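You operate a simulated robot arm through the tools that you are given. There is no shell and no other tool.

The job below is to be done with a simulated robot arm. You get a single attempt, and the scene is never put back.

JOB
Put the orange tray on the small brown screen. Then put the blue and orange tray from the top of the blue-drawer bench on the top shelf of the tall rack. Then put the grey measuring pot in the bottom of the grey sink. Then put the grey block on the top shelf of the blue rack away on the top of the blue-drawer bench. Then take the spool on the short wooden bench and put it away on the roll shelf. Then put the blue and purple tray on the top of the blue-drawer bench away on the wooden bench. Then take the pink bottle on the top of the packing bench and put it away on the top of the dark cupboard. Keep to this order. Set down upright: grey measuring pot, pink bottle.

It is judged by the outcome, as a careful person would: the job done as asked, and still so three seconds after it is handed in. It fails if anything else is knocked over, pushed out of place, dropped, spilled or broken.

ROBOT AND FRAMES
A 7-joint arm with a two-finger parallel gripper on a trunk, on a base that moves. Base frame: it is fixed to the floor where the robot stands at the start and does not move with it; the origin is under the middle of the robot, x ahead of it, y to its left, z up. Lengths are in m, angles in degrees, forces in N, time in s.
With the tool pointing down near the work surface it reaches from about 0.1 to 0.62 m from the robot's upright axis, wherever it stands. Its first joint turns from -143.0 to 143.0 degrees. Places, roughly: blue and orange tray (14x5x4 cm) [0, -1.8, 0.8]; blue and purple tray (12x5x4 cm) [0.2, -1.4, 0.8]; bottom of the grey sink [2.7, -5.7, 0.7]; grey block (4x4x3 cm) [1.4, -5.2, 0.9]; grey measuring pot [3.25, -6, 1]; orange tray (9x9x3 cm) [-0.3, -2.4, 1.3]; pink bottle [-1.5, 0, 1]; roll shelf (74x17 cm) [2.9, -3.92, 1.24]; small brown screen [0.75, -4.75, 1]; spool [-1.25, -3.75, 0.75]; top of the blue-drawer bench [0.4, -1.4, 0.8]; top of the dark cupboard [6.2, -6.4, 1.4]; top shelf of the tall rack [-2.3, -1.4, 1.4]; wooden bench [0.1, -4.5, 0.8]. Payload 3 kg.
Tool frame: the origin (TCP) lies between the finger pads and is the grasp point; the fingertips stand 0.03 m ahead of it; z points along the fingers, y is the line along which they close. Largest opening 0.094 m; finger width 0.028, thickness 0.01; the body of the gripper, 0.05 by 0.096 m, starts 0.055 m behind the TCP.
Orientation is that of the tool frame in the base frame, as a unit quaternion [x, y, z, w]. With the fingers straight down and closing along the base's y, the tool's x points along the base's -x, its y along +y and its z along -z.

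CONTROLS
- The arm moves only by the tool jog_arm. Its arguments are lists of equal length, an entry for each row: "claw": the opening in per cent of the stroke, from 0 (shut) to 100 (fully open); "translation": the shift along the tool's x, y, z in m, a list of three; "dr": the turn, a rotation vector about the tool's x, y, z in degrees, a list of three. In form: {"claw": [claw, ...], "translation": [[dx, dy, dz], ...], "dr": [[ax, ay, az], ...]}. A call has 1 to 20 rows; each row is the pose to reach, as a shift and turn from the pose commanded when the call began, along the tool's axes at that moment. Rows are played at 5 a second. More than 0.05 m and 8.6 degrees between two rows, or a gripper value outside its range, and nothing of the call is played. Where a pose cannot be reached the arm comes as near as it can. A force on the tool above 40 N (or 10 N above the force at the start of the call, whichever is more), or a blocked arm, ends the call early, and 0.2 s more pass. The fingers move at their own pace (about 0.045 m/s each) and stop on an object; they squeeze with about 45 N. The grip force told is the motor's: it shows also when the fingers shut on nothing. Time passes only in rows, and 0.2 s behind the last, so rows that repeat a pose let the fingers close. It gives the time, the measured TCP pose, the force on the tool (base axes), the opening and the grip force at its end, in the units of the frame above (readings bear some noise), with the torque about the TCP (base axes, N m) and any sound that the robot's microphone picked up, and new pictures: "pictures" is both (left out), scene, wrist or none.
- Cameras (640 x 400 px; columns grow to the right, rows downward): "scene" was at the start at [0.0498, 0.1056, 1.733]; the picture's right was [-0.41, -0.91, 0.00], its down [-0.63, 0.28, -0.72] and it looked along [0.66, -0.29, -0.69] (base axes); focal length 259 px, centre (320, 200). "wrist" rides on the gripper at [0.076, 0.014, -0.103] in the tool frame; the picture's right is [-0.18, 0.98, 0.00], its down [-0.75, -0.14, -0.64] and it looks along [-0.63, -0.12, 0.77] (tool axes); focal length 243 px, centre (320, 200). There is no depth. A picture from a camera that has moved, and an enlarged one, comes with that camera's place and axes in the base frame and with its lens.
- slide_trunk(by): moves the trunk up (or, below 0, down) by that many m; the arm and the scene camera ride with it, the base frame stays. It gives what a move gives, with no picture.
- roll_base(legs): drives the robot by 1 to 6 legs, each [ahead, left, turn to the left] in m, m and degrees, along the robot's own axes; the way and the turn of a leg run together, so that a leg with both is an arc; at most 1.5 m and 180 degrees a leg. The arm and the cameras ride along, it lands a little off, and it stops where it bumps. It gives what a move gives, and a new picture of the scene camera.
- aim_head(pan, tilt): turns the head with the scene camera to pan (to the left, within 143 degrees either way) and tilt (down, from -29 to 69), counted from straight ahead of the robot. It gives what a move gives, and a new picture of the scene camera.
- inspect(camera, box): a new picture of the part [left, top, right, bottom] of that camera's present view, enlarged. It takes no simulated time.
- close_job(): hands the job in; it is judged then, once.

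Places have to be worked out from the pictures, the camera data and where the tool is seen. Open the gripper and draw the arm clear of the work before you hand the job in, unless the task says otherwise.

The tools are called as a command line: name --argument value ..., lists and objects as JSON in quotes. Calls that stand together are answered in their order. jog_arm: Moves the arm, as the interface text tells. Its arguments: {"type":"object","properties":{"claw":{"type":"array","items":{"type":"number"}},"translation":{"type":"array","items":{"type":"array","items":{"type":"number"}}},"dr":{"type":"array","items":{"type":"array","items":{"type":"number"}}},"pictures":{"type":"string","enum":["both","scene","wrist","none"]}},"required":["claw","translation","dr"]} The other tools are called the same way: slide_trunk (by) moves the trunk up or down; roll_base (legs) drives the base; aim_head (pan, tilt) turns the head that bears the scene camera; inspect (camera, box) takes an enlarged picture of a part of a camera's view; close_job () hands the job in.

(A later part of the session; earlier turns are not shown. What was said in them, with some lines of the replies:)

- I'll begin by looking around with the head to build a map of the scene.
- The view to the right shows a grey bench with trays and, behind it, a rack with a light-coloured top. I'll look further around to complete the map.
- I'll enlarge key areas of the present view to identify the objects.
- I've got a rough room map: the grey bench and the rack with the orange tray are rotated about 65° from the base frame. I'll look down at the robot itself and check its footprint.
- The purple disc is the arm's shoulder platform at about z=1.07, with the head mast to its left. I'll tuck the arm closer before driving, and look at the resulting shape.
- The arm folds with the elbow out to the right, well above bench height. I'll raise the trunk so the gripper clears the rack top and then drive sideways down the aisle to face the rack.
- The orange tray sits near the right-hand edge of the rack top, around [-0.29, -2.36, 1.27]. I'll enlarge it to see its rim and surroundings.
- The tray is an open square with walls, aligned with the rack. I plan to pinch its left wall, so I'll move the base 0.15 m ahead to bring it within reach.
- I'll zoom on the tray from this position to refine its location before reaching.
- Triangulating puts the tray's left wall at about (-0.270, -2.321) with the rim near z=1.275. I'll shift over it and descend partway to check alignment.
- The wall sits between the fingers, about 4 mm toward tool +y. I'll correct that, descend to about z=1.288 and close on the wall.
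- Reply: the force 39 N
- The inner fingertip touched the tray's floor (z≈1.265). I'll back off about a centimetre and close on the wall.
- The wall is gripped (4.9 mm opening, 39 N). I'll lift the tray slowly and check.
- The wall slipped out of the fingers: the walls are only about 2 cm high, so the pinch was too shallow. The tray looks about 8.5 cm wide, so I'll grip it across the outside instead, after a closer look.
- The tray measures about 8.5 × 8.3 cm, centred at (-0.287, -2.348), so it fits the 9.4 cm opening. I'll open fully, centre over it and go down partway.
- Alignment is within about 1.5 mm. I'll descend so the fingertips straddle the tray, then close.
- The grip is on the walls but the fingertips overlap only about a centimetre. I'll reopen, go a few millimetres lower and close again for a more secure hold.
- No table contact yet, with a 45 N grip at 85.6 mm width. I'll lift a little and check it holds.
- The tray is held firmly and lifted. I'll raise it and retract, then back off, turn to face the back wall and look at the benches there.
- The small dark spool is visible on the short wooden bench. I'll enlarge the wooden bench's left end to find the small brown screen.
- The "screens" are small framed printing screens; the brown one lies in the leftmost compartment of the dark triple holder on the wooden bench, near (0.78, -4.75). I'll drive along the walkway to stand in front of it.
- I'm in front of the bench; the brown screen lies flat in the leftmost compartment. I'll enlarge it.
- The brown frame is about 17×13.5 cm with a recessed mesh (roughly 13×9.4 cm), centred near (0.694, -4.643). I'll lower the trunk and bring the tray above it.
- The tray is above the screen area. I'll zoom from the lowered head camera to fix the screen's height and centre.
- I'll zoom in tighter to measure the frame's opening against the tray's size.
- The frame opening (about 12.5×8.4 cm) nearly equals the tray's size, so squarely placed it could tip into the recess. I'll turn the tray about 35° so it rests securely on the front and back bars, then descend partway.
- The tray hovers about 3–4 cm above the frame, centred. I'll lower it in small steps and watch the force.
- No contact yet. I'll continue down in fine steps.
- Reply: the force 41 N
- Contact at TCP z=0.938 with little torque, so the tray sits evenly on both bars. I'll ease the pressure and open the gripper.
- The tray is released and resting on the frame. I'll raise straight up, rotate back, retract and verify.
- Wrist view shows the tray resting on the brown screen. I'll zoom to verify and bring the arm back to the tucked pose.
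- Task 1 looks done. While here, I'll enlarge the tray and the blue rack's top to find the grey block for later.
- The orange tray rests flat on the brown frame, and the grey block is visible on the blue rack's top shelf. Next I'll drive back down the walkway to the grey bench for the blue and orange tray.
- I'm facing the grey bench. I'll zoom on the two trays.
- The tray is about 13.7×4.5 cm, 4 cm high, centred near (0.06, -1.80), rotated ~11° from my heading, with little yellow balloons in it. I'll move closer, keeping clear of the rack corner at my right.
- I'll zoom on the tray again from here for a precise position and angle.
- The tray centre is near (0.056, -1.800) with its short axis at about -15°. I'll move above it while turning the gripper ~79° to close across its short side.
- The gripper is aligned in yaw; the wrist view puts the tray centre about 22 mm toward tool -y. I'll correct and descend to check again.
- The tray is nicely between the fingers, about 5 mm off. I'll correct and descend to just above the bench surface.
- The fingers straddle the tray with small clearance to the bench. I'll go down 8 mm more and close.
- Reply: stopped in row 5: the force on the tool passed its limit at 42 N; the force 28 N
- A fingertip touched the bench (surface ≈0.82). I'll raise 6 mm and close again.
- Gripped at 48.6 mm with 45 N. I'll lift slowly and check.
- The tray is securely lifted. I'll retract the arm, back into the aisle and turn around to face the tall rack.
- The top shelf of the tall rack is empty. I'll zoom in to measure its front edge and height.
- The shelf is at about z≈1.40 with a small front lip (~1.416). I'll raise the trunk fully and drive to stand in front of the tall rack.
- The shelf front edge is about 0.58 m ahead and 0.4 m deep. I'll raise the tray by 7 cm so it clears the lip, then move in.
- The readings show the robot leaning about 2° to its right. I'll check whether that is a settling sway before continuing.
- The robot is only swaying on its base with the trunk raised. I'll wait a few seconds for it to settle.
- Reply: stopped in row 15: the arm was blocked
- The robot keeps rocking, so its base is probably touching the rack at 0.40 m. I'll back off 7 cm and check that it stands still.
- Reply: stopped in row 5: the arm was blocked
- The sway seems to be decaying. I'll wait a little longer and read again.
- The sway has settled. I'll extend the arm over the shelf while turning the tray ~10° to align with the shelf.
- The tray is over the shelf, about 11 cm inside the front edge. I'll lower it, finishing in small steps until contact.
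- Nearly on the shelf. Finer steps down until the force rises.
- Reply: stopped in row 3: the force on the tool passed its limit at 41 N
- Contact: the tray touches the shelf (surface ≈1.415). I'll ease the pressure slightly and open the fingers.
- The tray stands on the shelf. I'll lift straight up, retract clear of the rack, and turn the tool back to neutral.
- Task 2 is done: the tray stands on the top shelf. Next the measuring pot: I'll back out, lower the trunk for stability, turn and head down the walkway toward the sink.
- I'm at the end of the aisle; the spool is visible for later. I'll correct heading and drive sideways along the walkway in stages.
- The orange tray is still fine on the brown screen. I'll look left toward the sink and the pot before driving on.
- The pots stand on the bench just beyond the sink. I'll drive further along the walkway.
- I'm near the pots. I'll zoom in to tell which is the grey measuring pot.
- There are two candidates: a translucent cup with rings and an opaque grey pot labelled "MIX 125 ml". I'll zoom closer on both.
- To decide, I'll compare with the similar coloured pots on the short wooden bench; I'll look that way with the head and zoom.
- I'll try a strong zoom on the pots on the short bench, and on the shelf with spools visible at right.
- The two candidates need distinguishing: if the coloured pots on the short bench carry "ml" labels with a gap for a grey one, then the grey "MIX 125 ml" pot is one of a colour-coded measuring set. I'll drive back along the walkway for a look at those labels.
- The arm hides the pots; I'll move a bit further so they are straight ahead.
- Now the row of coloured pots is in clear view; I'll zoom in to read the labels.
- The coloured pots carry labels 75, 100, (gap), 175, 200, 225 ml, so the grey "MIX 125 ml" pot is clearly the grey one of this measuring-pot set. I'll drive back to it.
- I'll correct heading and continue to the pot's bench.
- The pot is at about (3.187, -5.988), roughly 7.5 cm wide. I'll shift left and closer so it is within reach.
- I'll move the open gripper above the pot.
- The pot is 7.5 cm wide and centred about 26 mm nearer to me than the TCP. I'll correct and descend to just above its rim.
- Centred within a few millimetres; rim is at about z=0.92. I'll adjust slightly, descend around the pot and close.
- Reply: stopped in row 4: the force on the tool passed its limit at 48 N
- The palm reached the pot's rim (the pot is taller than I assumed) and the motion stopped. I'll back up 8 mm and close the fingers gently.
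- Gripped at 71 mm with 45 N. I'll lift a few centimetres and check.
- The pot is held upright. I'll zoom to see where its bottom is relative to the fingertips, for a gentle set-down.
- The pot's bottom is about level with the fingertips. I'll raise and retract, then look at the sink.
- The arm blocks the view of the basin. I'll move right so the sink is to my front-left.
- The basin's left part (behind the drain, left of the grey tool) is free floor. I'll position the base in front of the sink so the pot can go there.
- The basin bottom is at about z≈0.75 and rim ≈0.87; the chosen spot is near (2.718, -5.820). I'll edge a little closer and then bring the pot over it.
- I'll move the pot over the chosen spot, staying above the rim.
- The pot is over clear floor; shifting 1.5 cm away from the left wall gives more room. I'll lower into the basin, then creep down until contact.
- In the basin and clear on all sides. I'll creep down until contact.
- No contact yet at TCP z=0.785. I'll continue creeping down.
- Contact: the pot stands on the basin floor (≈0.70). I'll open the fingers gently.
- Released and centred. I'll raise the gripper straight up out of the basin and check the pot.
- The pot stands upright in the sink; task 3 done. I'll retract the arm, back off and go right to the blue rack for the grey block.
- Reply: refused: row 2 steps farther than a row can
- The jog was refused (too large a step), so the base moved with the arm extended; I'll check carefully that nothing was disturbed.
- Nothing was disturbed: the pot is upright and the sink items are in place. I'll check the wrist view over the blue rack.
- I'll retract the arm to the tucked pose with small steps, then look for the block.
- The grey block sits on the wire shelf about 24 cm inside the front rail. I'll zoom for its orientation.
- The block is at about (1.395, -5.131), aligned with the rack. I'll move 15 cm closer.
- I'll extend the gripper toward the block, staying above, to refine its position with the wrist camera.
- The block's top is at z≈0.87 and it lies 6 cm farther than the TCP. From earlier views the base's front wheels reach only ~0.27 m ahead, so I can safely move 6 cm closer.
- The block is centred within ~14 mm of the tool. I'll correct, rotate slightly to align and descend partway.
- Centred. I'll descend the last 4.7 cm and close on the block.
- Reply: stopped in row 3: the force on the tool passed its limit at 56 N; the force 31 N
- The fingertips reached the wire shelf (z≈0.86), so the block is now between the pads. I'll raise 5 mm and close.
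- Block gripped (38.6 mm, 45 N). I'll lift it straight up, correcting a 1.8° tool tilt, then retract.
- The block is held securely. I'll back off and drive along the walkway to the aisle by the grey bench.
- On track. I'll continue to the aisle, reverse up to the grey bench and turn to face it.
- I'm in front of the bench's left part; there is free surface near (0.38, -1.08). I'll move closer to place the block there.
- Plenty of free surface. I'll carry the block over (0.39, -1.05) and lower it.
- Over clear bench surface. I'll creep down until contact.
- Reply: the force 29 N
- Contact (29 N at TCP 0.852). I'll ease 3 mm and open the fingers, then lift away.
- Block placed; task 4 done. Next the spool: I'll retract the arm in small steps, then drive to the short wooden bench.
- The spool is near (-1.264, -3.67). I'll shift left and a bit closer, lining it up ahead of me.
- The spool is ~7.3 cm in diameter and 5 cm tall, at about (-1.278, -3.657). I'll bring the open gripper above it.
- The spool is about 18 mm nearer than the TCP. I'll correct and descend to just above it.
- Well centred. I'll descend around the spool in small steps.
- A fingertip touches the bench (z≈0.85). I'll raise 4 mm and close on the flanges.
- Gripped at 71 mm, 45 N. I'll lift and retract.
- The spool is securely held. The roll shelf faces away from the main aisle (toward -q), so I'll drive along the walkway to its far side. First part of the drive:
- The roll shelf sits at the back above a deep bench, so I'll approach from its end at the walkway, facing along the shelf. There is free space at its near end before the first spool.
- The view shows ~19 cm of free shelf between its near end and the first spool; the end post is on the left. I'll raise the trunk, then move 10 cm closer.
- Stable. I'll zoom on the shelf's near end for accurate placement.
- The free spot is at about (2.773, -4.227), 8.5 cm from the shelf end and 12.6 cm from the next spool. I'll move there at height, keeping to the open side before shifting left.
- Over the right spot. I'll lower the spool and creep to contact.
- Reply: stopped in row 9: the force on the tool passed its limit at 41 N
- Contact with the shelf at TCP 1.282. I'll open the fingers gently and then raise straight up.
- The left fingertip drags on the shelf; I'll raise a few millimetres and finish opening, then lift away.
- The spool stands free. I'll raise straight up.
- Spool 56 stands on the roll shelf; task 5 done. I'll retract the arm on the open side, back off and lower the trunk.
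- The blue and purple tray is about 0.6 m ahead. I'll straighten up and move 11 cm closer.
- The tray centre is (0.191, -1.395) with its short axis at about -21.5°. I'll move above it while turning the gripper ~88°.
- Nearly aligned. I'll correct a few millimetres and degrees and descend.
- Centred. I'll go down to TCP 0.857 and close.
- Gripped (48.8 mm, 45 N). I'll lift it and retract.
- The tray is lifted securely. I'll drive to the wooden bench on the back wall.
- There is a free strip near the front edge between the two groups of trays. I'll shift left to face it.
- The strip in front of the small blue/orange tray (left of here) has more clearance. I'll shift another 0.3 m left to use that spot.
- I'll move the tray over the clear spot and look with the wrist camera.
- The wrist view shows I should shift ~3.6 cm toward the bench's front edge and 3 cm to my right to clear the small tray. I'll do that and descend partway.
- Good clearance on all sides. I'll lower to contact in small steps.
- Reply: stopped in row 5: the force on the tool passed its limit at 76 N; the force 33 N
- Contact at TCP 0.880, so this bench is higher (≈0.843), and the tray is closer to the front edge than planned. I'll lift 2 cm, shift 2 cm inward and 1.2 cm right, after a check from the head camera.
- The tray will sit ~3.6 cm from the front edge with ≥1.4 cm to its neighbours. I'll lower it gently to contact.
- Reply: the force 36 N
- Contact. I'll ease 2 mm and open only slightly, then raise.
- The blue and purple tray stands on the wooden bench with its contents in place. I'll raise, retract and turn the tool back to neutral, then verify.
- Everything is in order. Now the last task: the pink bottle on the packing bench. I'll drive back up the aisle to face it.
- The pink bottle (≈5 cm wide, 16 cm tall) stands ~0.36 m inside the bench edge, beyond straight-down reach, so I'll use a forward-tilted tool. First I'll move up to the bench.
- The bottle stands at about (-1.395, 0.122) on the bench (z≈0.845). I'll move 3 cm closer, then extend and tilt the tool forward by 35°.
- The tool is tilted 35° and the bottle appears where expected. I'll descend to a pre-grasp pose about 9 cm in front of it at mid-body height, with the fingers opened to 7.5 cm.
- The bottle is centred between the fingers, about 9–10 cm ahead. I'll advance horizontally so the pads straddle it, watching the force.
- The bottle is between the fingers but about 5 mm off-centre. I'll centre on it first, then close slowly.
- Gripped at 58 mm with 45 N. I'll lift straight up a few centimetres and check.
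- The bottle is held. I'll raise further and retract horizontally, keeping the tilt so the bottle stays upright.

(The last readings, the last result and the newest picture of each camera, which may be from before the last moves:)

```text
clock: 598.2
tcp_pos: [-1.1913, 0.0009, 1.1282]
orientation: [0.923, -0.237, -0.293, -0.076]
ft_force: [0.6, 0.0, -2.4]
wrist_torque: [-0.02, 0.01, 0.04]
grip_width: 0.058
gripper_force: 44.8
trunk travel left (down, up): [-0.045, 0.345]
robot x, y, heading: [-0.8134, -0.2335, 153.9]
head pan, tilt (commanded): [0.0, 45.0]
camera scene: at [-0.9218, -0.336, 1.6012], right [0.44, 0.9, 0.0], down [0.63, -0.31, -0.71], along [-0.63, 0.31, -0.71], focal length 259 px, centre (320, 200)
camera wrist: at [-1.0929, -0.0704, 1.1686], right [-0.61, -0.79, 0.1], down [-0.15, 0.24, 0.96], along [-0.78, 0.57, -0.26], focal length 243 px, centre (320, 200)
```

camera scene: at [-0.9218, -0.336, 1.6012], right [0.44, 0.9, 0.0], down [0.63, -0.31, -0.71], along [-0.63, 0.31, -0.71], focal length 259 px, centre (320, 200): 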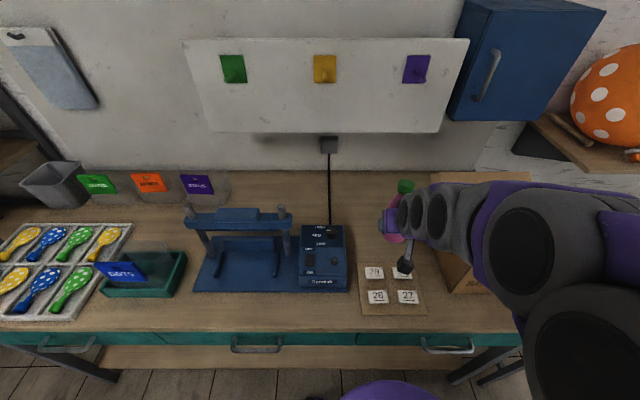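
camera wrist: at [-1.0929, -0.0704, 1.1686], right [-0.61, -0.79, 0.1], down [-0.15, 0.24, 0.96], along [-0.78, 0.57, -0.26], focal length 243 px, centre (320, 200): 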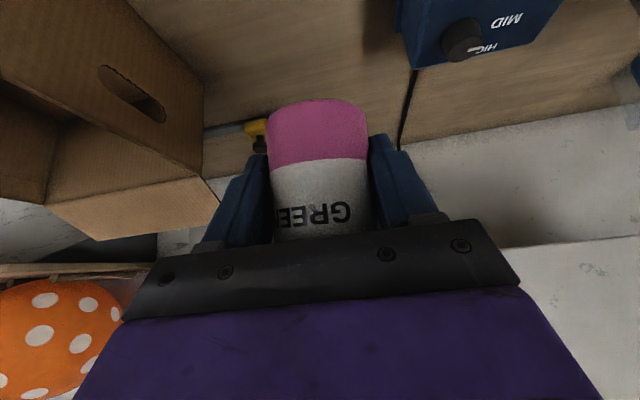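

The bottle is clear of the bench. I'll back into the aisle, turn and drive toward the far end of the walkway where the dark cupboard stands.

roll_base --legs '[[-0.63, 0, 0], [0, 0, 90], [1.3, 0, 0], [1.3, 0, 0]]'

```text
clock: 617.7
tcp_pos: [-1.6832, -3.1854, 1.127]
orientation: [0.826, 0.476, -0.262, 0.149]
ft_force: [0.4, 0.0, -2.6]
wrist_torque: [0.0, -0.04, -0.03]
grip_width: 0.0579
gripper_force: 44.9
trunk travel left (down, up): [-0.045, 0.345]
robot x, y, heading: [-1.4389, -2.8137, -117.7]
head pan, tilt (commanded): [0.0, 45.0]
camera scene: at [-1.3424, -2.9243, 1.6012], right [-0.89, 0.46, 0.0], down [0.33, 0.63, -0.71], along [-0.33, -0.63, -0.71], focal length 259 px, centre (320, 200)
```

scene: 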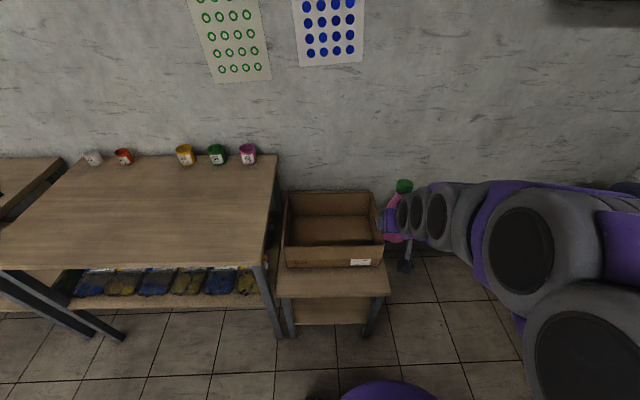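

roll_base --legs '[[0, -0.0, 91.7], [0.6, -0.1, 0], [1.3, 0, 0]]'

aim_head --pan 0 --tilt 20

```text
clock: 631.2
tcp_pos: [0.6458, -3.8375, 1.1272]
orientation: [0.21, 0.93, -0.068, 0.294]
ft_force: [-0.3, 0.4, -2.3]
wrist_torque: [0.02, 0.02, -0.01]
grip_width: 0.0577
gripper_force: 45.0
trunk travel left (down, up): [-0.045, 0.345]
robot x, y, heading: [0.2518, -3.6238, -22.9]
head pan, tilt (commanded): [0.0, 45.0]
camera scene: at [0.3583, -3.519, 1.6012], right [-0.39, -0.92, 0.0], down [-0.65, 0.28, -0.71], along [0.65, -0.28, -0.71], focal length 259 px, centre (320, 200)
```

scene: 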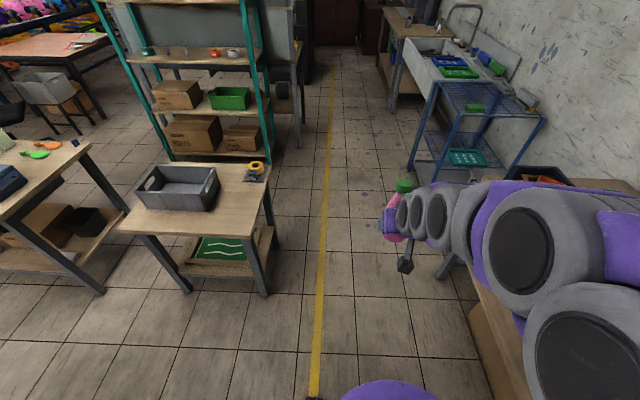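

```text
clock: 632.1
tcp_pos: [0.6456, -3.838, 1.1268]
orientation: [0.211, 0.93, -0.068, 0.293]
ft_force: [0.7, -0.1, -1.7]
wrist_torque: [-0.01, 0.03, 0.02]
grip_width: 0.0576
gripper_force: 45.4
trunk travel left (down, up): [-0.045, 0.345]
robot x, y, heading: [0.2529, -3.6273, -23.1]
head pan, tilt (commanded): [0.0, 20.0]
camera scene: at [0.3689, -3.5234, 1.6397], right [-0.39, -0.92, 0.0], down [-0.32, 0.13, -0.94], along [0.86, -0.37, -0.34], focal length 259 px, centre (320, 200)
```

scene: 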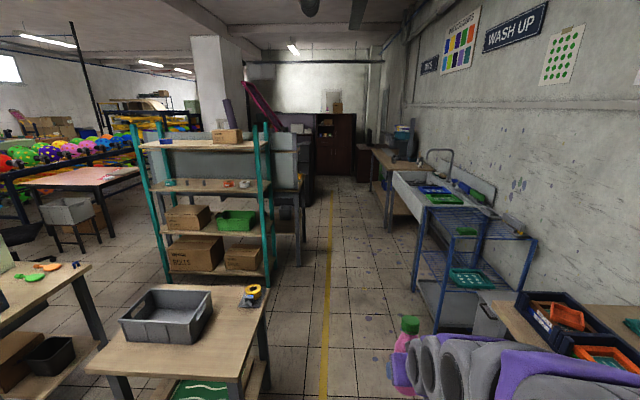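

The walkway leads straight to the dark cupboard at the far end. I'll continue along it.

roll_base --legs '[[0, 0, -3.3], [1.4, 0, 0], [1.4, 0, 0]]'

```text
clock: 646.0
tcp_pos: [3.1912, -4.9634, 1.1272]
orientation: [0.208, 0.931, -0.067, 0.294]
ft_force: [0.4, 0.2, -2.3]
wrist_torque: [-0.01, -0.01, 0.0]
grip_width: 0.0576
gripper_force: 44.9
trunk travel left (down, up): [-0.045, 0.345]
robot x, y, heading: [2.7965, -4.7539, -22.6]
head pan, tilt (commanded): [0.0, 20.0]
camera scene: at [2.9122, -4.6508, 1.6398], right [-0.39, -0.92, 0.0], down [-0.32, 0.13, -0.94], along [0.87, -0.36, -0.34], focal length 259 px, centre (320, 200)
```

scene: 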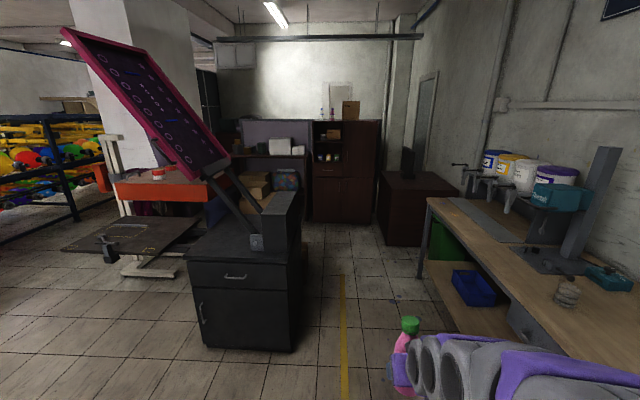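

The dark cupboard is straight ahead, its front at about q=-8.26. I'll continue to about a metre before it.

roll_base --legs '[[0, 0, -3.6], [1.3, -0.1, 0], [1.2, 0, 0]]'

aim_head --pan 0 --tilt 15

inspect --camera "scene" --box '[200, 80, 440, 260]'

```text
clock: 658.7
tcp_pos: [5.3799, -6.1849, 1.1263]
orientation: [0.227, 0.926, -0.073, 0.292]
ft_force: [-0.1, 0.0, -2.4]
wrist_torque: [0.02, 0.03, 0.02]
grip_width: 0.0575
gripper_force: 44.9
trunk travel left (down, up): [-0.045, 0.345]
robot x, y, heading: [4.995, -5.9609, -25.0]
head pan, tilt (commanded): [0.0, 20.0]
camera scene: at [5.1157, -5.8612, 1.6398], right [-0.42, -0.91, 0.0], down [-0.31, 0.14, -0.94], along [0.85, -0.4, -0.34], focal length 259 px, centre (320, 200)
```

scene: 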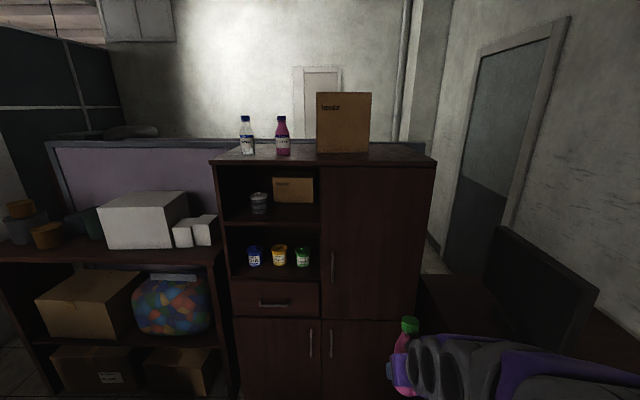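

```text
clock: 659.3
tcp_pos: [5.3828, -6.1844, 1.1262]
orientation: [0.227, 0.926, -0.073, 0.292]
ft_force: [0.1, 0.2, -1.1]
wrist_torque: [0.02, 0.0, 0.0]
grip_width: 0.0578
gripper_force: 45.7
trunk travel left (down, up): [-0.045, 0.345]
robot x, y, heading: [4.9951, -5.9618, -25.2]
head pan, tilt (commanded): [0.0, 15.0]
camera scene: at [5.1156, -5.8611, 1.6479], right [-0.42, -0.91, 0.0], down [-0.24, 0.11, -0.97], along [0.87, -0.41, -0.26], focal length 259 px, centre (320, 200)
```

scene: 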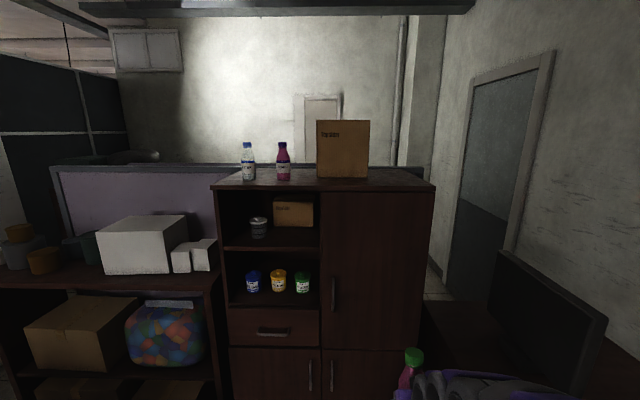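

```text
2.22 times, centred on (320, 170) of scene
camera zoom: at [5.1156, -5.8611, 1.6479], right [-0.42, -0.91, 0.0], down [-0.24, 0.11, -0.97], along [0.87, -0.41, -0.26], focal length 576 px, centre (320, 267)
```

zoom: 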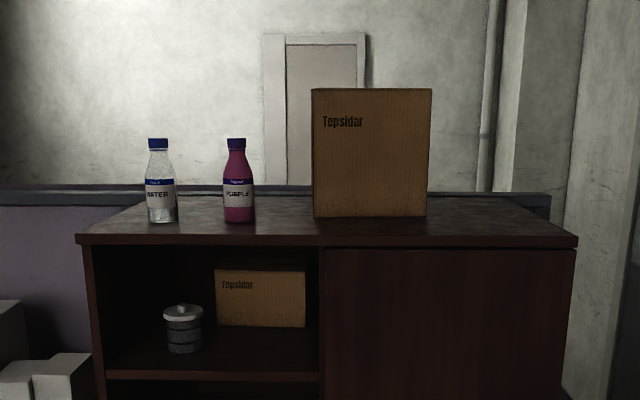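

The cupboard top (z≈1.415) holds two bottles and a box, with free space in front of the box. I'll move to about 0.6 m from it, aligned with that spot, and raise the trunk there.

roll_base --legs '[[0, 0.11, 0], [0.48, 0, 0]]'

slide_trunk --by 0.34

aim_head --pan 0 --tilt 40

```text
clock: 663.0
tcp_pos: [5.8563, -6.3035, 1.1266]
orientation: [0.234, 0.924, -0.074, 0.293]
ft_force: [-0.1, -0.2, -2.4]
wrist_torque: [0.01, 0.05, 0.02]
grip_width: 0.0577
gripper_force: 45.0
trunk travel left (down, up): [-0.045, 0.345]
robot x, y, heading: [5.4782, -6.0706, -25.9]
head pan, tilt (commanded): [0.0, 15.0]
camera scene: at [5.5877, -5.9928, 1.6497], right [-0.44, -0.9, -0.01], down [-0.23, 0.13, -0.97], along [0.87, -0.42, -0.26], focal length 259 px, centre (320, 200)
```

scene: 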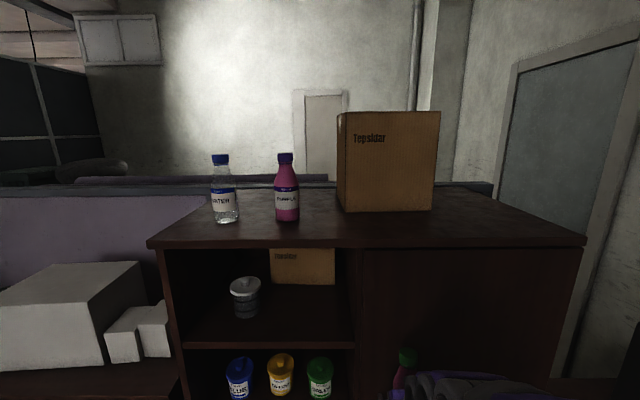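

```text
clock: 666.3
tcp_pos: [5.8577, -6.2996, 1.4671]
orientation: [0.233, 0.925, -0.076, 0.292]
ft_force: [-0.4, 0.5, -1.8]
wrist_torque: [-0.03, -0.01, -0.02]
grip_width: 0.0577
gripper_force: 45.0
trunk travel left (down, up): [-0.385, 0.005]
robot x, y, heading: [5.4778, -6.0709, -25.6]
head pan, tilt (commanded): [0.0, 15.0]
```

```text
clock: 667.2
tcp_pos: [5.8555, -6.3012, 1.4678]
orientation: [0.233, 0.925, -0.077, 0.291]
ft_force: [-0.2, -0.5, -2.8]
wrist_torque: [0.02, 0.01, 0.01]
grip_width: 0.0576
gripper_force: 45.1
trunk travel left (down, up): [-0.385, 0.005]
robot x, y, heading: [5.4756, -6.0684, -25.6]
head pan, tilt (commanded): [0.0, 40.0]
camera scene: at [5.5812, -5.9862, 1.9497], right [-0.43, -0.9, -0.01], down [-0.58, 0.29, -0.77], along [0.69, -0.33, -0.64], focal length 259 px, centre (320, 200)
```

scene: 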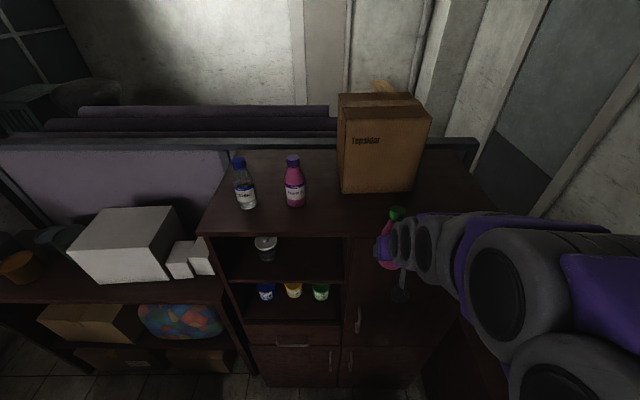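

Comparing the two views, the cupboard top is actually at z≈1.455. I'll zoom in to map its free space precisely.

inspect --camera "scene" --box '[190, 90, 510, 270]'

```text
2.00 times, centred on (350, 180) of scene
camera zoom: at [5.5812, -5.9862, 1.9497], right [-0.43, -0.9, -0.01], down [-0.58, 0.29, -0.77], along [0.69, -0.33, -0.64], focal length 519 px, centre (260, 240)
```

zoom: 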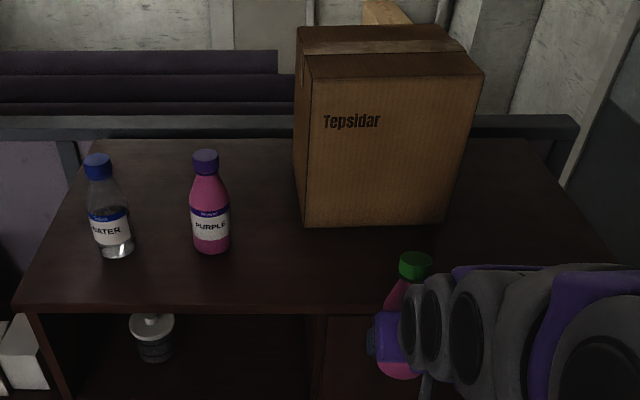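

The free spot in front of the box is about (5.998, -6.359), already in reach. I'll raise 9 cm and extend over it.

jog_arm --claw '[40, 40, 40, 40, 40, 40, 40]' --translation '[[-0.0265, 0, -0.0378], [-0.0529, -0.0006, -0.0756], [-0.0842, 0.0037, -0.0537], [-0.1156, 0.0079, -0.0318], [-0.1469, 0.0122, -0.0098], [-0.1782, 0.0164, 0.0121], [-0.1782, 0.0164, 0.0121]]' --dr '[[0, 0, 0], [0, 0, 0], [0, 0, 0], [0, 0, 0], [0, 0, 0], [0, 0, 0], [0, 0, 0]]' --pictures "both"

inspect --camera "scene" --box '[190, 90, 510, 270]'

```text
clock: 668.8
tcp_pos: [6.0003, -6.3508, 1.5584]
orientation: [0.233, 0.924, -0.077, 0.294]
ft_force: [0.2, -0.2, -1.8]
wrist_torque: [0.05, 0.02, 0.01]
grip_width: 0.0577
gripper_force: 44.6
trunk travel left (down, up): [-0.385, 0.005]
robot x, y, heading: [5.477, -6.0734, -25.7]
head pan, tilt (commanded): [0.0, 40.0]
camera scene: at [5.5882, -5.9694, 1.9485], right [-0.43, -0.9, 0.0], down [-0.58, 0.28, -0.77], along [0.69, -0.33, -0.64], focal length 259 px, centre (320, 200)
camera wrist: at [5.8987, -6.2798, 1.5998], right [0.6, 0.79, 0.1], down [0.15, -0.23, 0.96], along [0.79, -0.56, -0.26], focal length 243 px, centre (320, 200)
```

scene: 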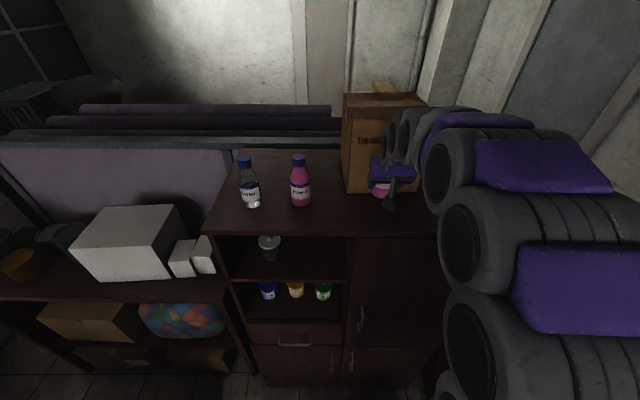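
wrist: 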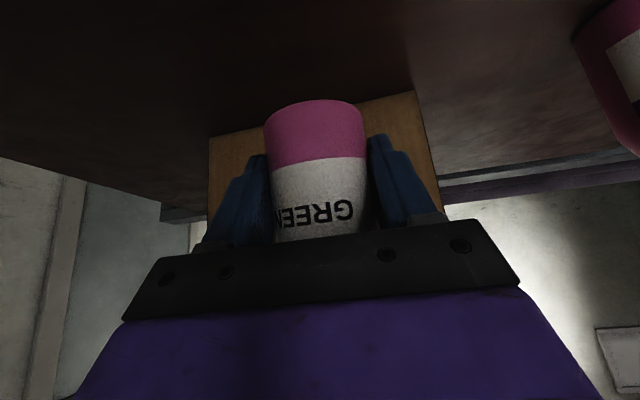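

```text
2.00 times, centred on (350, 180) of scene
camera zoom: at [5.5882, -5.9694, 1.9485], right [-0.43, -0.9, 0.0], down [-0.58, 0.28, -0.77], along [0.69, -0.33, -0.64], focal length 519 px, centre (260, 240)
```

zoom: 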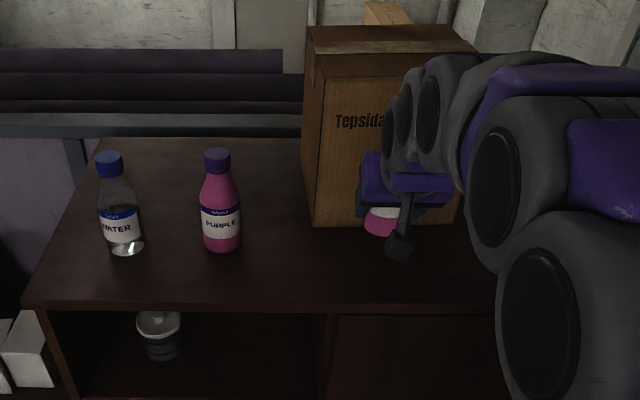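

The bottle hangs over the free spot, ~8.5 cm in front of the box. I'll lower it vertically, finishing in fine steps.

jog_arm --claw '[40, 40, 40, 40, 40, 40, 40, 40]' --translation '[[0.0086, 0, 0.0123], [0.0172, 0, 0.0246], [0.0207, 0, 0.0295], [0.0235, 0, 0.0336], [0.0258, 0, 0.0369], [0.0281, 0, 0.0402], [0.0298, 0, 0.0426], [0.0316, 0, 0.0451]]' --dr '[[0, 0, 0], [0, 0, 0], [0, 0, 0], [0, 0, 0], [0, 0, 0], [0, 0, 0], [0, 0, 0], [0, 0, 0]]' --pictures "both"

inspect --camera "scene" --box '[330, 120, 450, 240]'

```text
clock: 670.6
tcp_pos: [6.005, -6.349, 1.5024]
orientation: [0.232, 0.925, -0.079, 0.292]
ft_force: [0.9, -0.5, -2.0]
wrist_torque: [0.03, 0.04, 0.01]
grip_width: 0.0577
gripper_force: 44.9
trunk travel left (down, up): [-0.385, 0.005]
robot x, y, heading: [5.4766, -6.0681, -25.3]
head pan, tilt (commanded): [0.0, 40.0]
camera scene: at [5.5926, -5.9668, 1.9482], right [-0.43, -0.9, 0.0], down [-0.58, 0.28, -0.76], along [0.69, -0.33, -0.64], focal length 259 px, centre (320, 200)
camera wrist: at [5.9037, -6.278, 1.5445], right [0.6, 0.79, 0.1], down [0.15, -0.23, 0.96], along [0.79, -0.56, -0.26], focal length 243 px, centre (320, 200)
```

scene: 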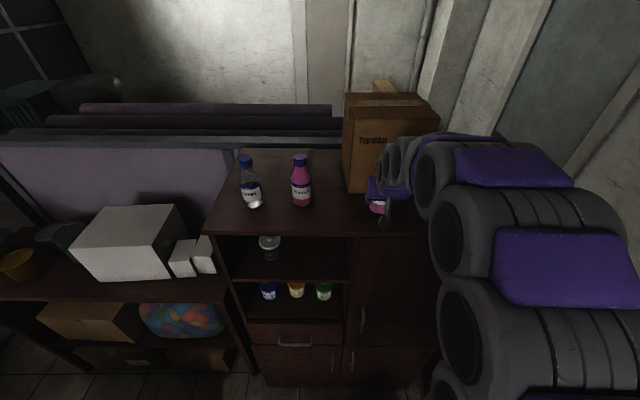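
wrist: 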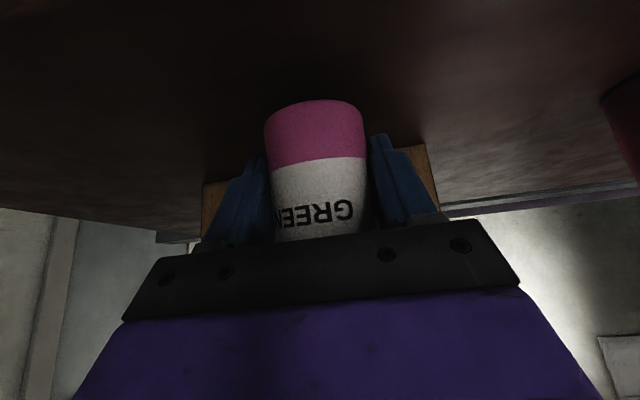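

```text
3.33 times, centred on (390, 180) of scene
camera zoom: at [5.5926, -5.9668, 1.9482], right [-0.43, -0.9, 0.0], down [-0.58, 0.28, -0.76], along [0.69, -0.33, -0.64], focal length 864 px, centre (87, 267)
```

zoom: 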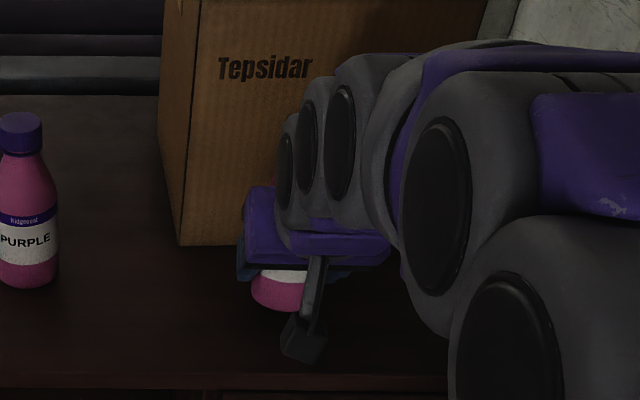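

No contact yet at TCP 1.502. Continuing down in 3 mm steps.

jog_arm --claw '[40, 40, 40, 40, 40, 40]' --translation '[[0.0017, 0, 0.0025], [0.0034, 0, 0.0049], [0.0052, 0, 0.0074], [0.0069, 0, 0.0098], [0.0086, 0, 0.0123], [0.0103, 0, 0.0148]]' --dr '[[0, 0, 0], [0, 0, 0], [0, 0, 0], [0, 0, 0], [0, 0, 0], [0, 0, 0]]' --pictures "wrist"

inspect --camera "scene" --box '[330, 120, 450, 240]'

```text
clock: 672.2
tcp_pos: [6.0041, -6.3485, 1.4925]
orientation: [0.231, 0.922, -0.08, 0.299]
ft_force: [-0.6, 3.6, 14.2]
wrist_torque: [-0.03, -0.37, 0.05]
grip_width: 0.0577
gripper_force: 45.0
trunk travel left (down, up): [-0.385, 0.005]
robot x, y, heading: [5.4746, -6.0696, -25.8]
head pan, tilt (commanded): [0.0, 40.0]
stopped in row 6: the force on the tool passed its limit at 41 N (the readings are from after the stop); the commanded pose is now the measured one
camera wrist: at [5.904, -6.2782, 1.5324], right [0.6, 0.8, 0.1], down [0.14, -0.22, 0.96], along [0.79, -0.56, -0.25], focal length 243 px, centre (320, 200)
```

wrist: 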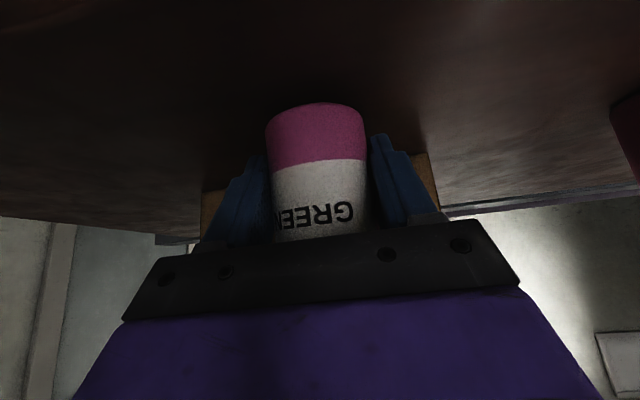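

```text
3.33 times, centred on (390, 180) of scene
camera zoom: at [5.589, -5.9656, 1.9483], right [-0.43, -0.9, 0.0], down [-0.58, 0.28, -0.77], along [0.69, -0.33, -0.64], focal length 864 px, centre (87, 267)
```

zoom: 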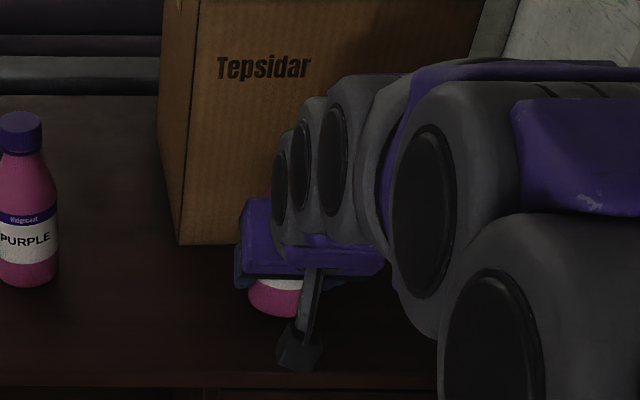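

Contact: the bottle touches the cupboard top (≈1.443). I'll take out the ~1° lean, then open the fingers slowly.

jog_arm --claw '[40, 40, 63, 66, 70, 75, 80, 82]' --translation '[[-0.0006, 0, -0.0008], [-0.0006, 0, -0.0008], [-0.0006, 0, -0.0008], [-0.0006, 0, -0.0008], [-0.0006, 0, -0.0008], [-0.0006, 0, -0.0008], [-0.0006, 0, -0.0008], [-0.0006, 0, -0.0008]]' --dr '[[0, 0.6, 0], [0, 1.1, 0], [0, 1.1, 0], [0, 1.1, 0], [0, 1.1, 0], [0, 1.1, 0], [0, 1.1, 0], [0, 1.1, 0]]' --pictures "both"

inspect --camera "wrist" --box '[180, 60, 460, 260]'

```text
clock: 674.0
tcp_pos: [6.0061, -6.3479, 1.4915]
orientation: [0.232, 0.926, -0.078, 0.287]
ft_force: [-1.1, -0.1, 0.3]
wrist_torque: [0.01, -0.03, -0.01]
grip_width: 0.0772
gripper_force: 0.1
trunk travel left (down, up): [-0.385, 0.005]
robot x, y, heading: [5.4783, -6.0695, -25.6]
head pan, tilt (commanded): [0.0, 40.0]
camera scene: at [5.5912, -5.968, 1.9484], right [-0.43, -0.9, 0.0], down [-0.58, 0.28, -0.76], along [0.69, -0.33, -0.64], focal length 259 px, centre (320, 200)
camera wrist: at [5.9052, -6.2784, 1.5341], right [0.6, 0.79, 0.09], down [0.16, -0.24, 0.96], along [0.78, -0.56, -0.27], focal length 243 px, centre (320, 200)
```

scene: 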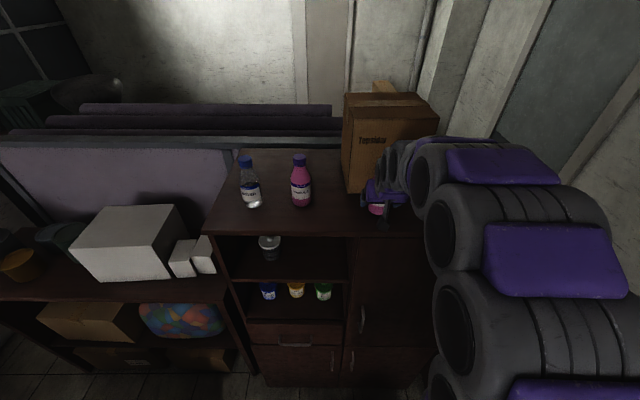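
wrist: 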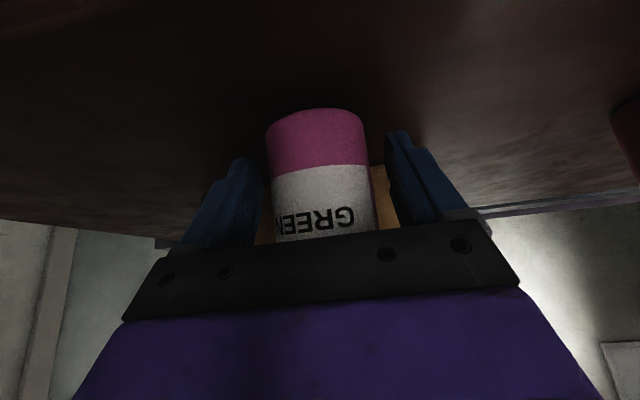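

```text
2.00 times, centred on (320, 160) of wrist
camera zoom: at [5.9052, -6.2784, 1.5341], right [0.6, 0.79, 0.09], down [0.16, -0.24, 0.96], along [0.78, -0.56, -0.27], focal length 485 px, centre (320, 280)
```

zoom: 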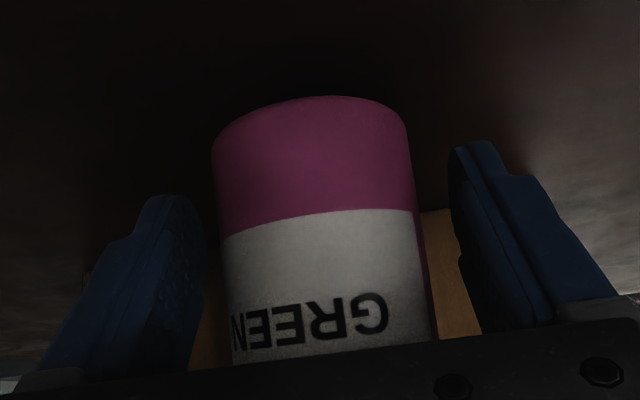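

The bottle is free, standing between the open fingers. I'll retract straight back horizontally and check.

jog_arm --claw '[88, 90, 90, 90, 90, 90, 90]' --translation '[[0, 0, 0], [0.0165, 0, -0.0114], [0.037, 0, -0.0255], [0.0576, 0, -0.0397], [0.0823, 0, -0.0568], [0.1069, 0, -0.0738], [0.1316, 0, -0.0908]]' --dr '[[0, 0, 0], [0, 0, 0], [0, 0, 0], [0, 0, 0], [0, 0, 0], [0, 0, 0], [0, 0, 0]]' --pictures "both"

inspect --camera "scene" --box '[210, 80, 450, 260]'

```text
clock: 675.6
tcp_pos: [5.8616, -6.2708, 1.4923]
orientation: [0.231, 0.926, -0.079, 0.287]
ft_force: [1.0, 0.1, -1.0]
wrist_torque: [-0.01, -0.05, 0.01]
grip_width: 0.0846
gripper_force: 0.1
trunk travel left (down, up): [-0.385, 0.005]
robot x, y, heading: [5.4782, -6.0631, -25.4]
head pan, tilt (commanded): [0.0, 40.0]
camera scene: at [5.5866, -5.9655, 1.9485], right [-0.43, -0.9, 0.0], down [-0.58, 0.28, -0.77], along [0.69, -0.33, -0.64], focal length 259 px, centre (320, 200)
camera wrist: at [5.7622, -6.2, 1.5351], right [0.6, 0.79, 0.09], down [0.16, -0.23, 0.96], along [0.78, -0.56, -0.27], focal length 243 px, centre (320, 200)
```

scene: 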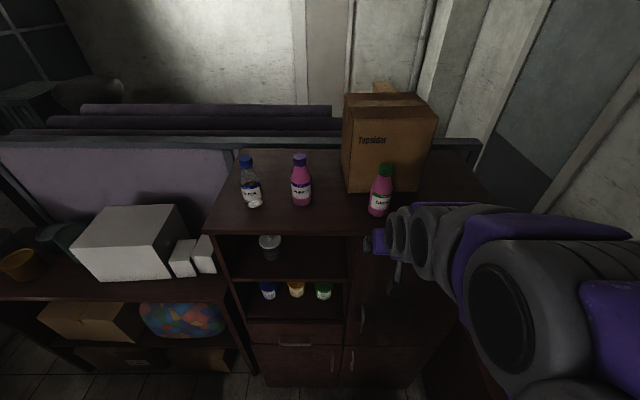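
wrist: 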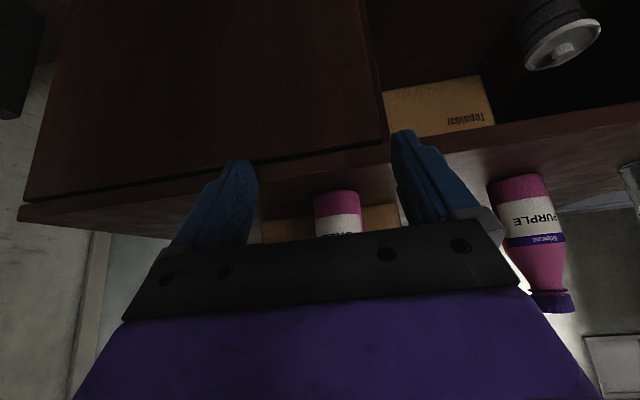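

```text
2.22 times, centred on (330, 170) of scene
camera zoom: at [5.5866, -5.9655, 1.9485], right [-0.43, -0.9, 0.0], down [-0.58, 0.28, -0.77], along [0.69, -0.33, -0.64], focal length 576 px, centre (298, 267)
```

zoom: 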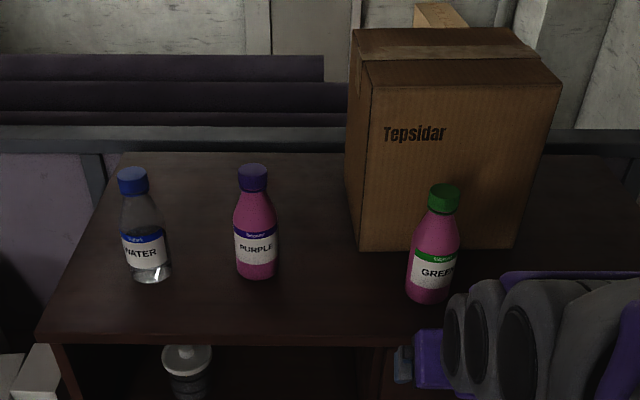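

The pink bottle stands upright on the cupboard, clear of the other items. I'll back the robot off, open the gripper and take a final look.

roll_base --legs '[[-0.3, 0, 0]]'

jog_arm --claw '[100, 100, 100, 100, 100, 100, 100, 100]' --translation '[[0, 0, 0], [0, 0, 0], [0, 0, 0], [0, 0, 0], [0, 0, 0], [0, 0, 0], [0, 0, 0], [0, 0, 0]]' --dr '[[0, 0, 0], [0, 0, 0], [0, 0, 0], [0, 0, 0], [0, 0, 0], [0, 0, 0], [0, 0, 0], [0, 0, 0]]' --pictures "scene"

inspect --camera "scene" --box '[200, 60, 440, 240]'

```text
clock: 677.6
tcp_pos: [5.586, -6.14, 1.4916]
orientation: [0.235, 0.926, -0.078, 0.286]
ft_force: [-1.4, 0.1, -0.4]
wrist_torque: [-0.01, -0.02, 0.0]
grip_width: 0.0848
gripper_force: 0.2
trunk travel left (down, up): [-0.385, 0.005]
robot x, y, heading: [5.1988, -5.9327, -26.0]
head pan, tilt (commanded): [0.0, 40.0]
camera scene: at [5.3114, -5.8334, 1.9485], right [-0.44, -0.9, 0.0], down [-0.58, 0.28, -0.77], along [0.69, -0.34, -0.64], focal length 259 px, centre (320, 200)
```

scene: 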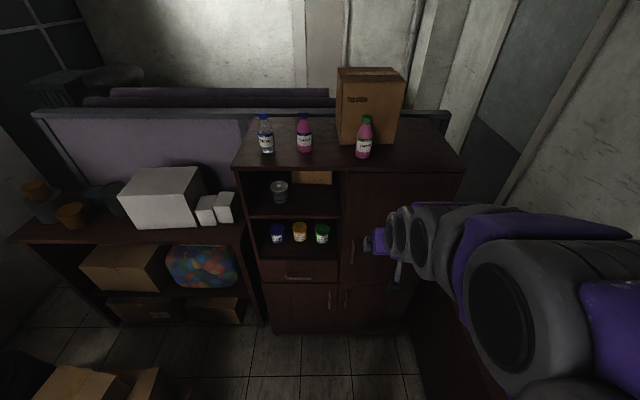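

```text
clock: 679.5
tcp_pos: [5.5852, -6.1384, 1.4917]
orientation: [0.235, 0.926, -0.078, 0.286]
ft_force: [-0.6, 0.4, 0.7]
wrist_torque: [-0.01, -0.02, -0.01]
grip_width: 0.0939
gripper_force: 0.0
trunk travel left (down, up): [-0.385, 0.005]
robot x, y, heading: [5.1985, -5.9356, -26.1]
head pan, tilt (commanded): [0.0, 40.0]
camera scene: at [5.3117, -5.8328, 1.9484], right [-0.44, -0.9, 0.0], down [-0.58, 0.28, -0.77], along [0.69, -0.34, -0.64], focal length 259 px, centre (320, 200)
```

scene: 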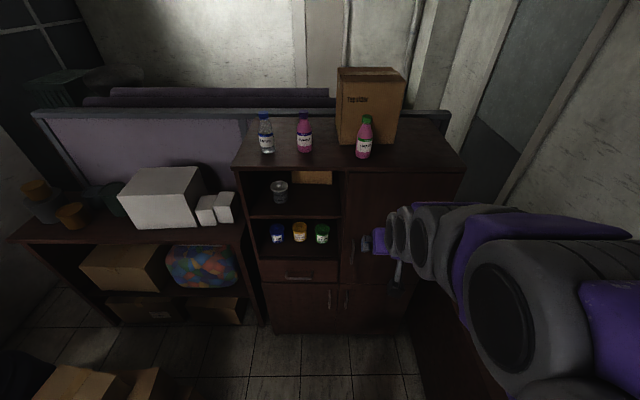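

```text
2.22 times, centred on (320, 150) of scene
camera zoom: at [5.3117, -5.8328, 1.9484], right [-0.44, -0.9, 0.0], down [-0.58, 0.28, -0.77], along [0.69, -0.34, -0.64], focal length 576 px, centre (320, 311)
```

zoom: 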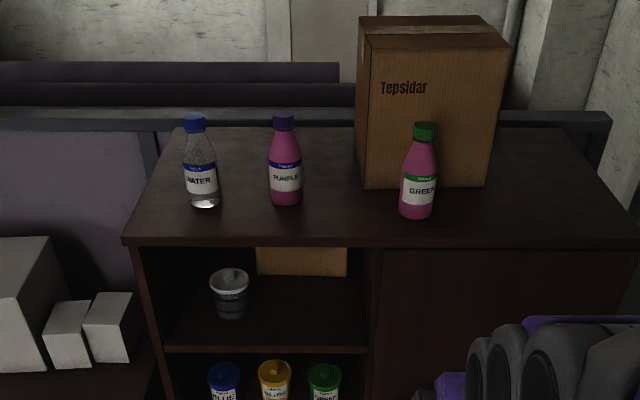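

Before handing in, I'd like one more piece of evidence about the pots: there is a ringed container on the cupboard's inner shelf, so I'll zoom in on it.

inspect --camera "scene" --box '[255, 165, 345, 250]'

aim_head --pan -135 --tilt 20

```text
4.71 times, centred on (300, 208) of scene
camera zoom: at [5.3117, -5.8328, 1.9484], right [-0.44, -0.9, 0.0], down [-0.58, 0.28, -0.77], along [0.69, -0.34, -0.64], focal length 1220 px, centre (414, 165)
```

zoom: 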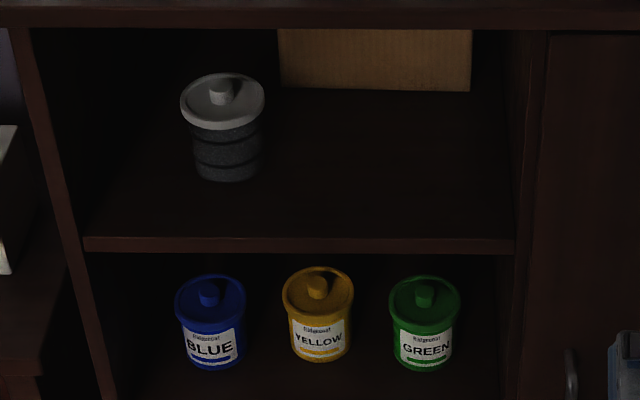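

```text
clock: 681.6
tcp_pos: [5.5856, -6.1384, 1.4921]
orientation: [0.235, 0.925, -0.08, 0.287]
ft_force: [-0.4, 0.6, -0.2]
wrist_torque: [-0.01, 0.03, 0.0]
grip_width: 0.094
gripper_force: 0.2
trunk travel left (down, up): [-0.385, 0.005]
robot x, y, heading: [5.196, -5.9306, -26.2]
head pan, tilt (commanded): [-135.0, 20.0]
camera scene: at [5.147, -5.8258, 1.98], right [-0.33, 0.95, 0.0], down [0.32, 0.11, -0.94], along [-0.89, -0.31, -0.34], focal length 259 px, centre (320, 200)
```

scene: 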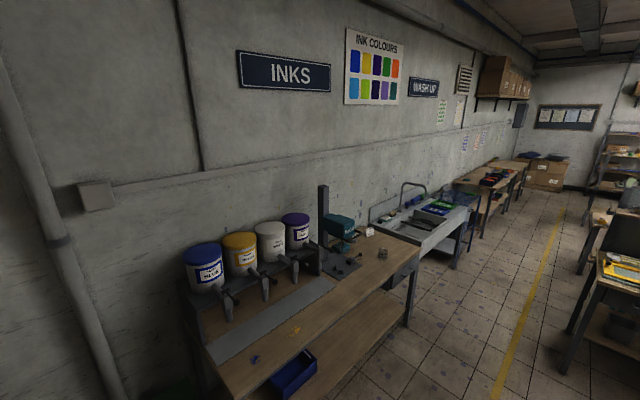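

The ringed translucent container is an ink-mixing jar (its twin, lidded, is in the cupboard), which supports my choice of the grey ml-labelled measuring pot. I'll take one last zoom at the sink to confirm the pot is upright.

inspect --camera "scene" --box '[350, 170, 490, 270]'

```text
4.00 times, centred on (420, 220) of scene
camera zoom: at [5.147, -5.8258, 1.98], right [-0.33, 0.95, 0.0], down [0.32, 0.11, -0.94], along [-0.89, -0.31, -0.34], focal length 1037 px, centre (-80, 120)
```

zoom: 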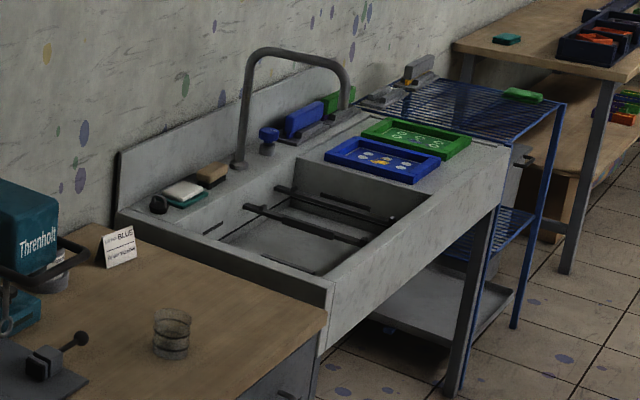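

Everything is in its place, the gripper is open and the arm is clear of the work, so I'm handing the job in.

close_job

```text
The job is handed in.
```

I carried out all seven moves in the order you gave and handed the job in. I saw nothing knocked over or spilled. Two things to know: I had to choose which object was the grey measuring pot, and the orange tray slipped once.

| # | Item | Where it ended up |
|---|---|---|
| 1 | Orange tray | Lying flat on the small brown screen, turned about 35° |
| 2 | Blue and orange tray | Top shelf of the tall rack, contents in place |
| 3 | Grey measuring pot | Upright on the bottom of the grey sink |
| 4 | Grey block | Top of the blue-drawer bench, front-left area |
| 5 | Spool | Standing at the near end of the roll shelf |
| 6 | Blue and purple tray | Wooden bench, near the front edge, contents in place |
| 7 | Pink bottle | Upright on the dark cupboard, in front of the box |

- **Which pot:** two objects stood where the grey measuring pot was said to be. I moved the opaque grey pot labelled "MIX 125 ml", not the clear ringed cup beside it. The matching coloured pots on the short wooden bench carry ml labels, with a gap between 100 and 175 ml where this one would fit. If you meant the clear cup, step 3 is wrong.
- **Slip on the orange tray:** my first grip slid off as I lifted. The tray stayed on the rack and moved about 1 cm, and the second grip held.
- **Why the tray is turned:** the screen's opening is almost the tray's size. Turned at an angle it rests on the front and back bars instead of tipping into the recess.
- **Moved with the arm out:** after step 3 an arm command was refused, so the robot drove from the sink to the blue rack with the arm still extended. I checked afterwards; the pot was still upright and nothing had moved.

At the end I looked again at the bottle on the cupboard, but the sink wall hid the pot from there. The other items were last checked during the run.
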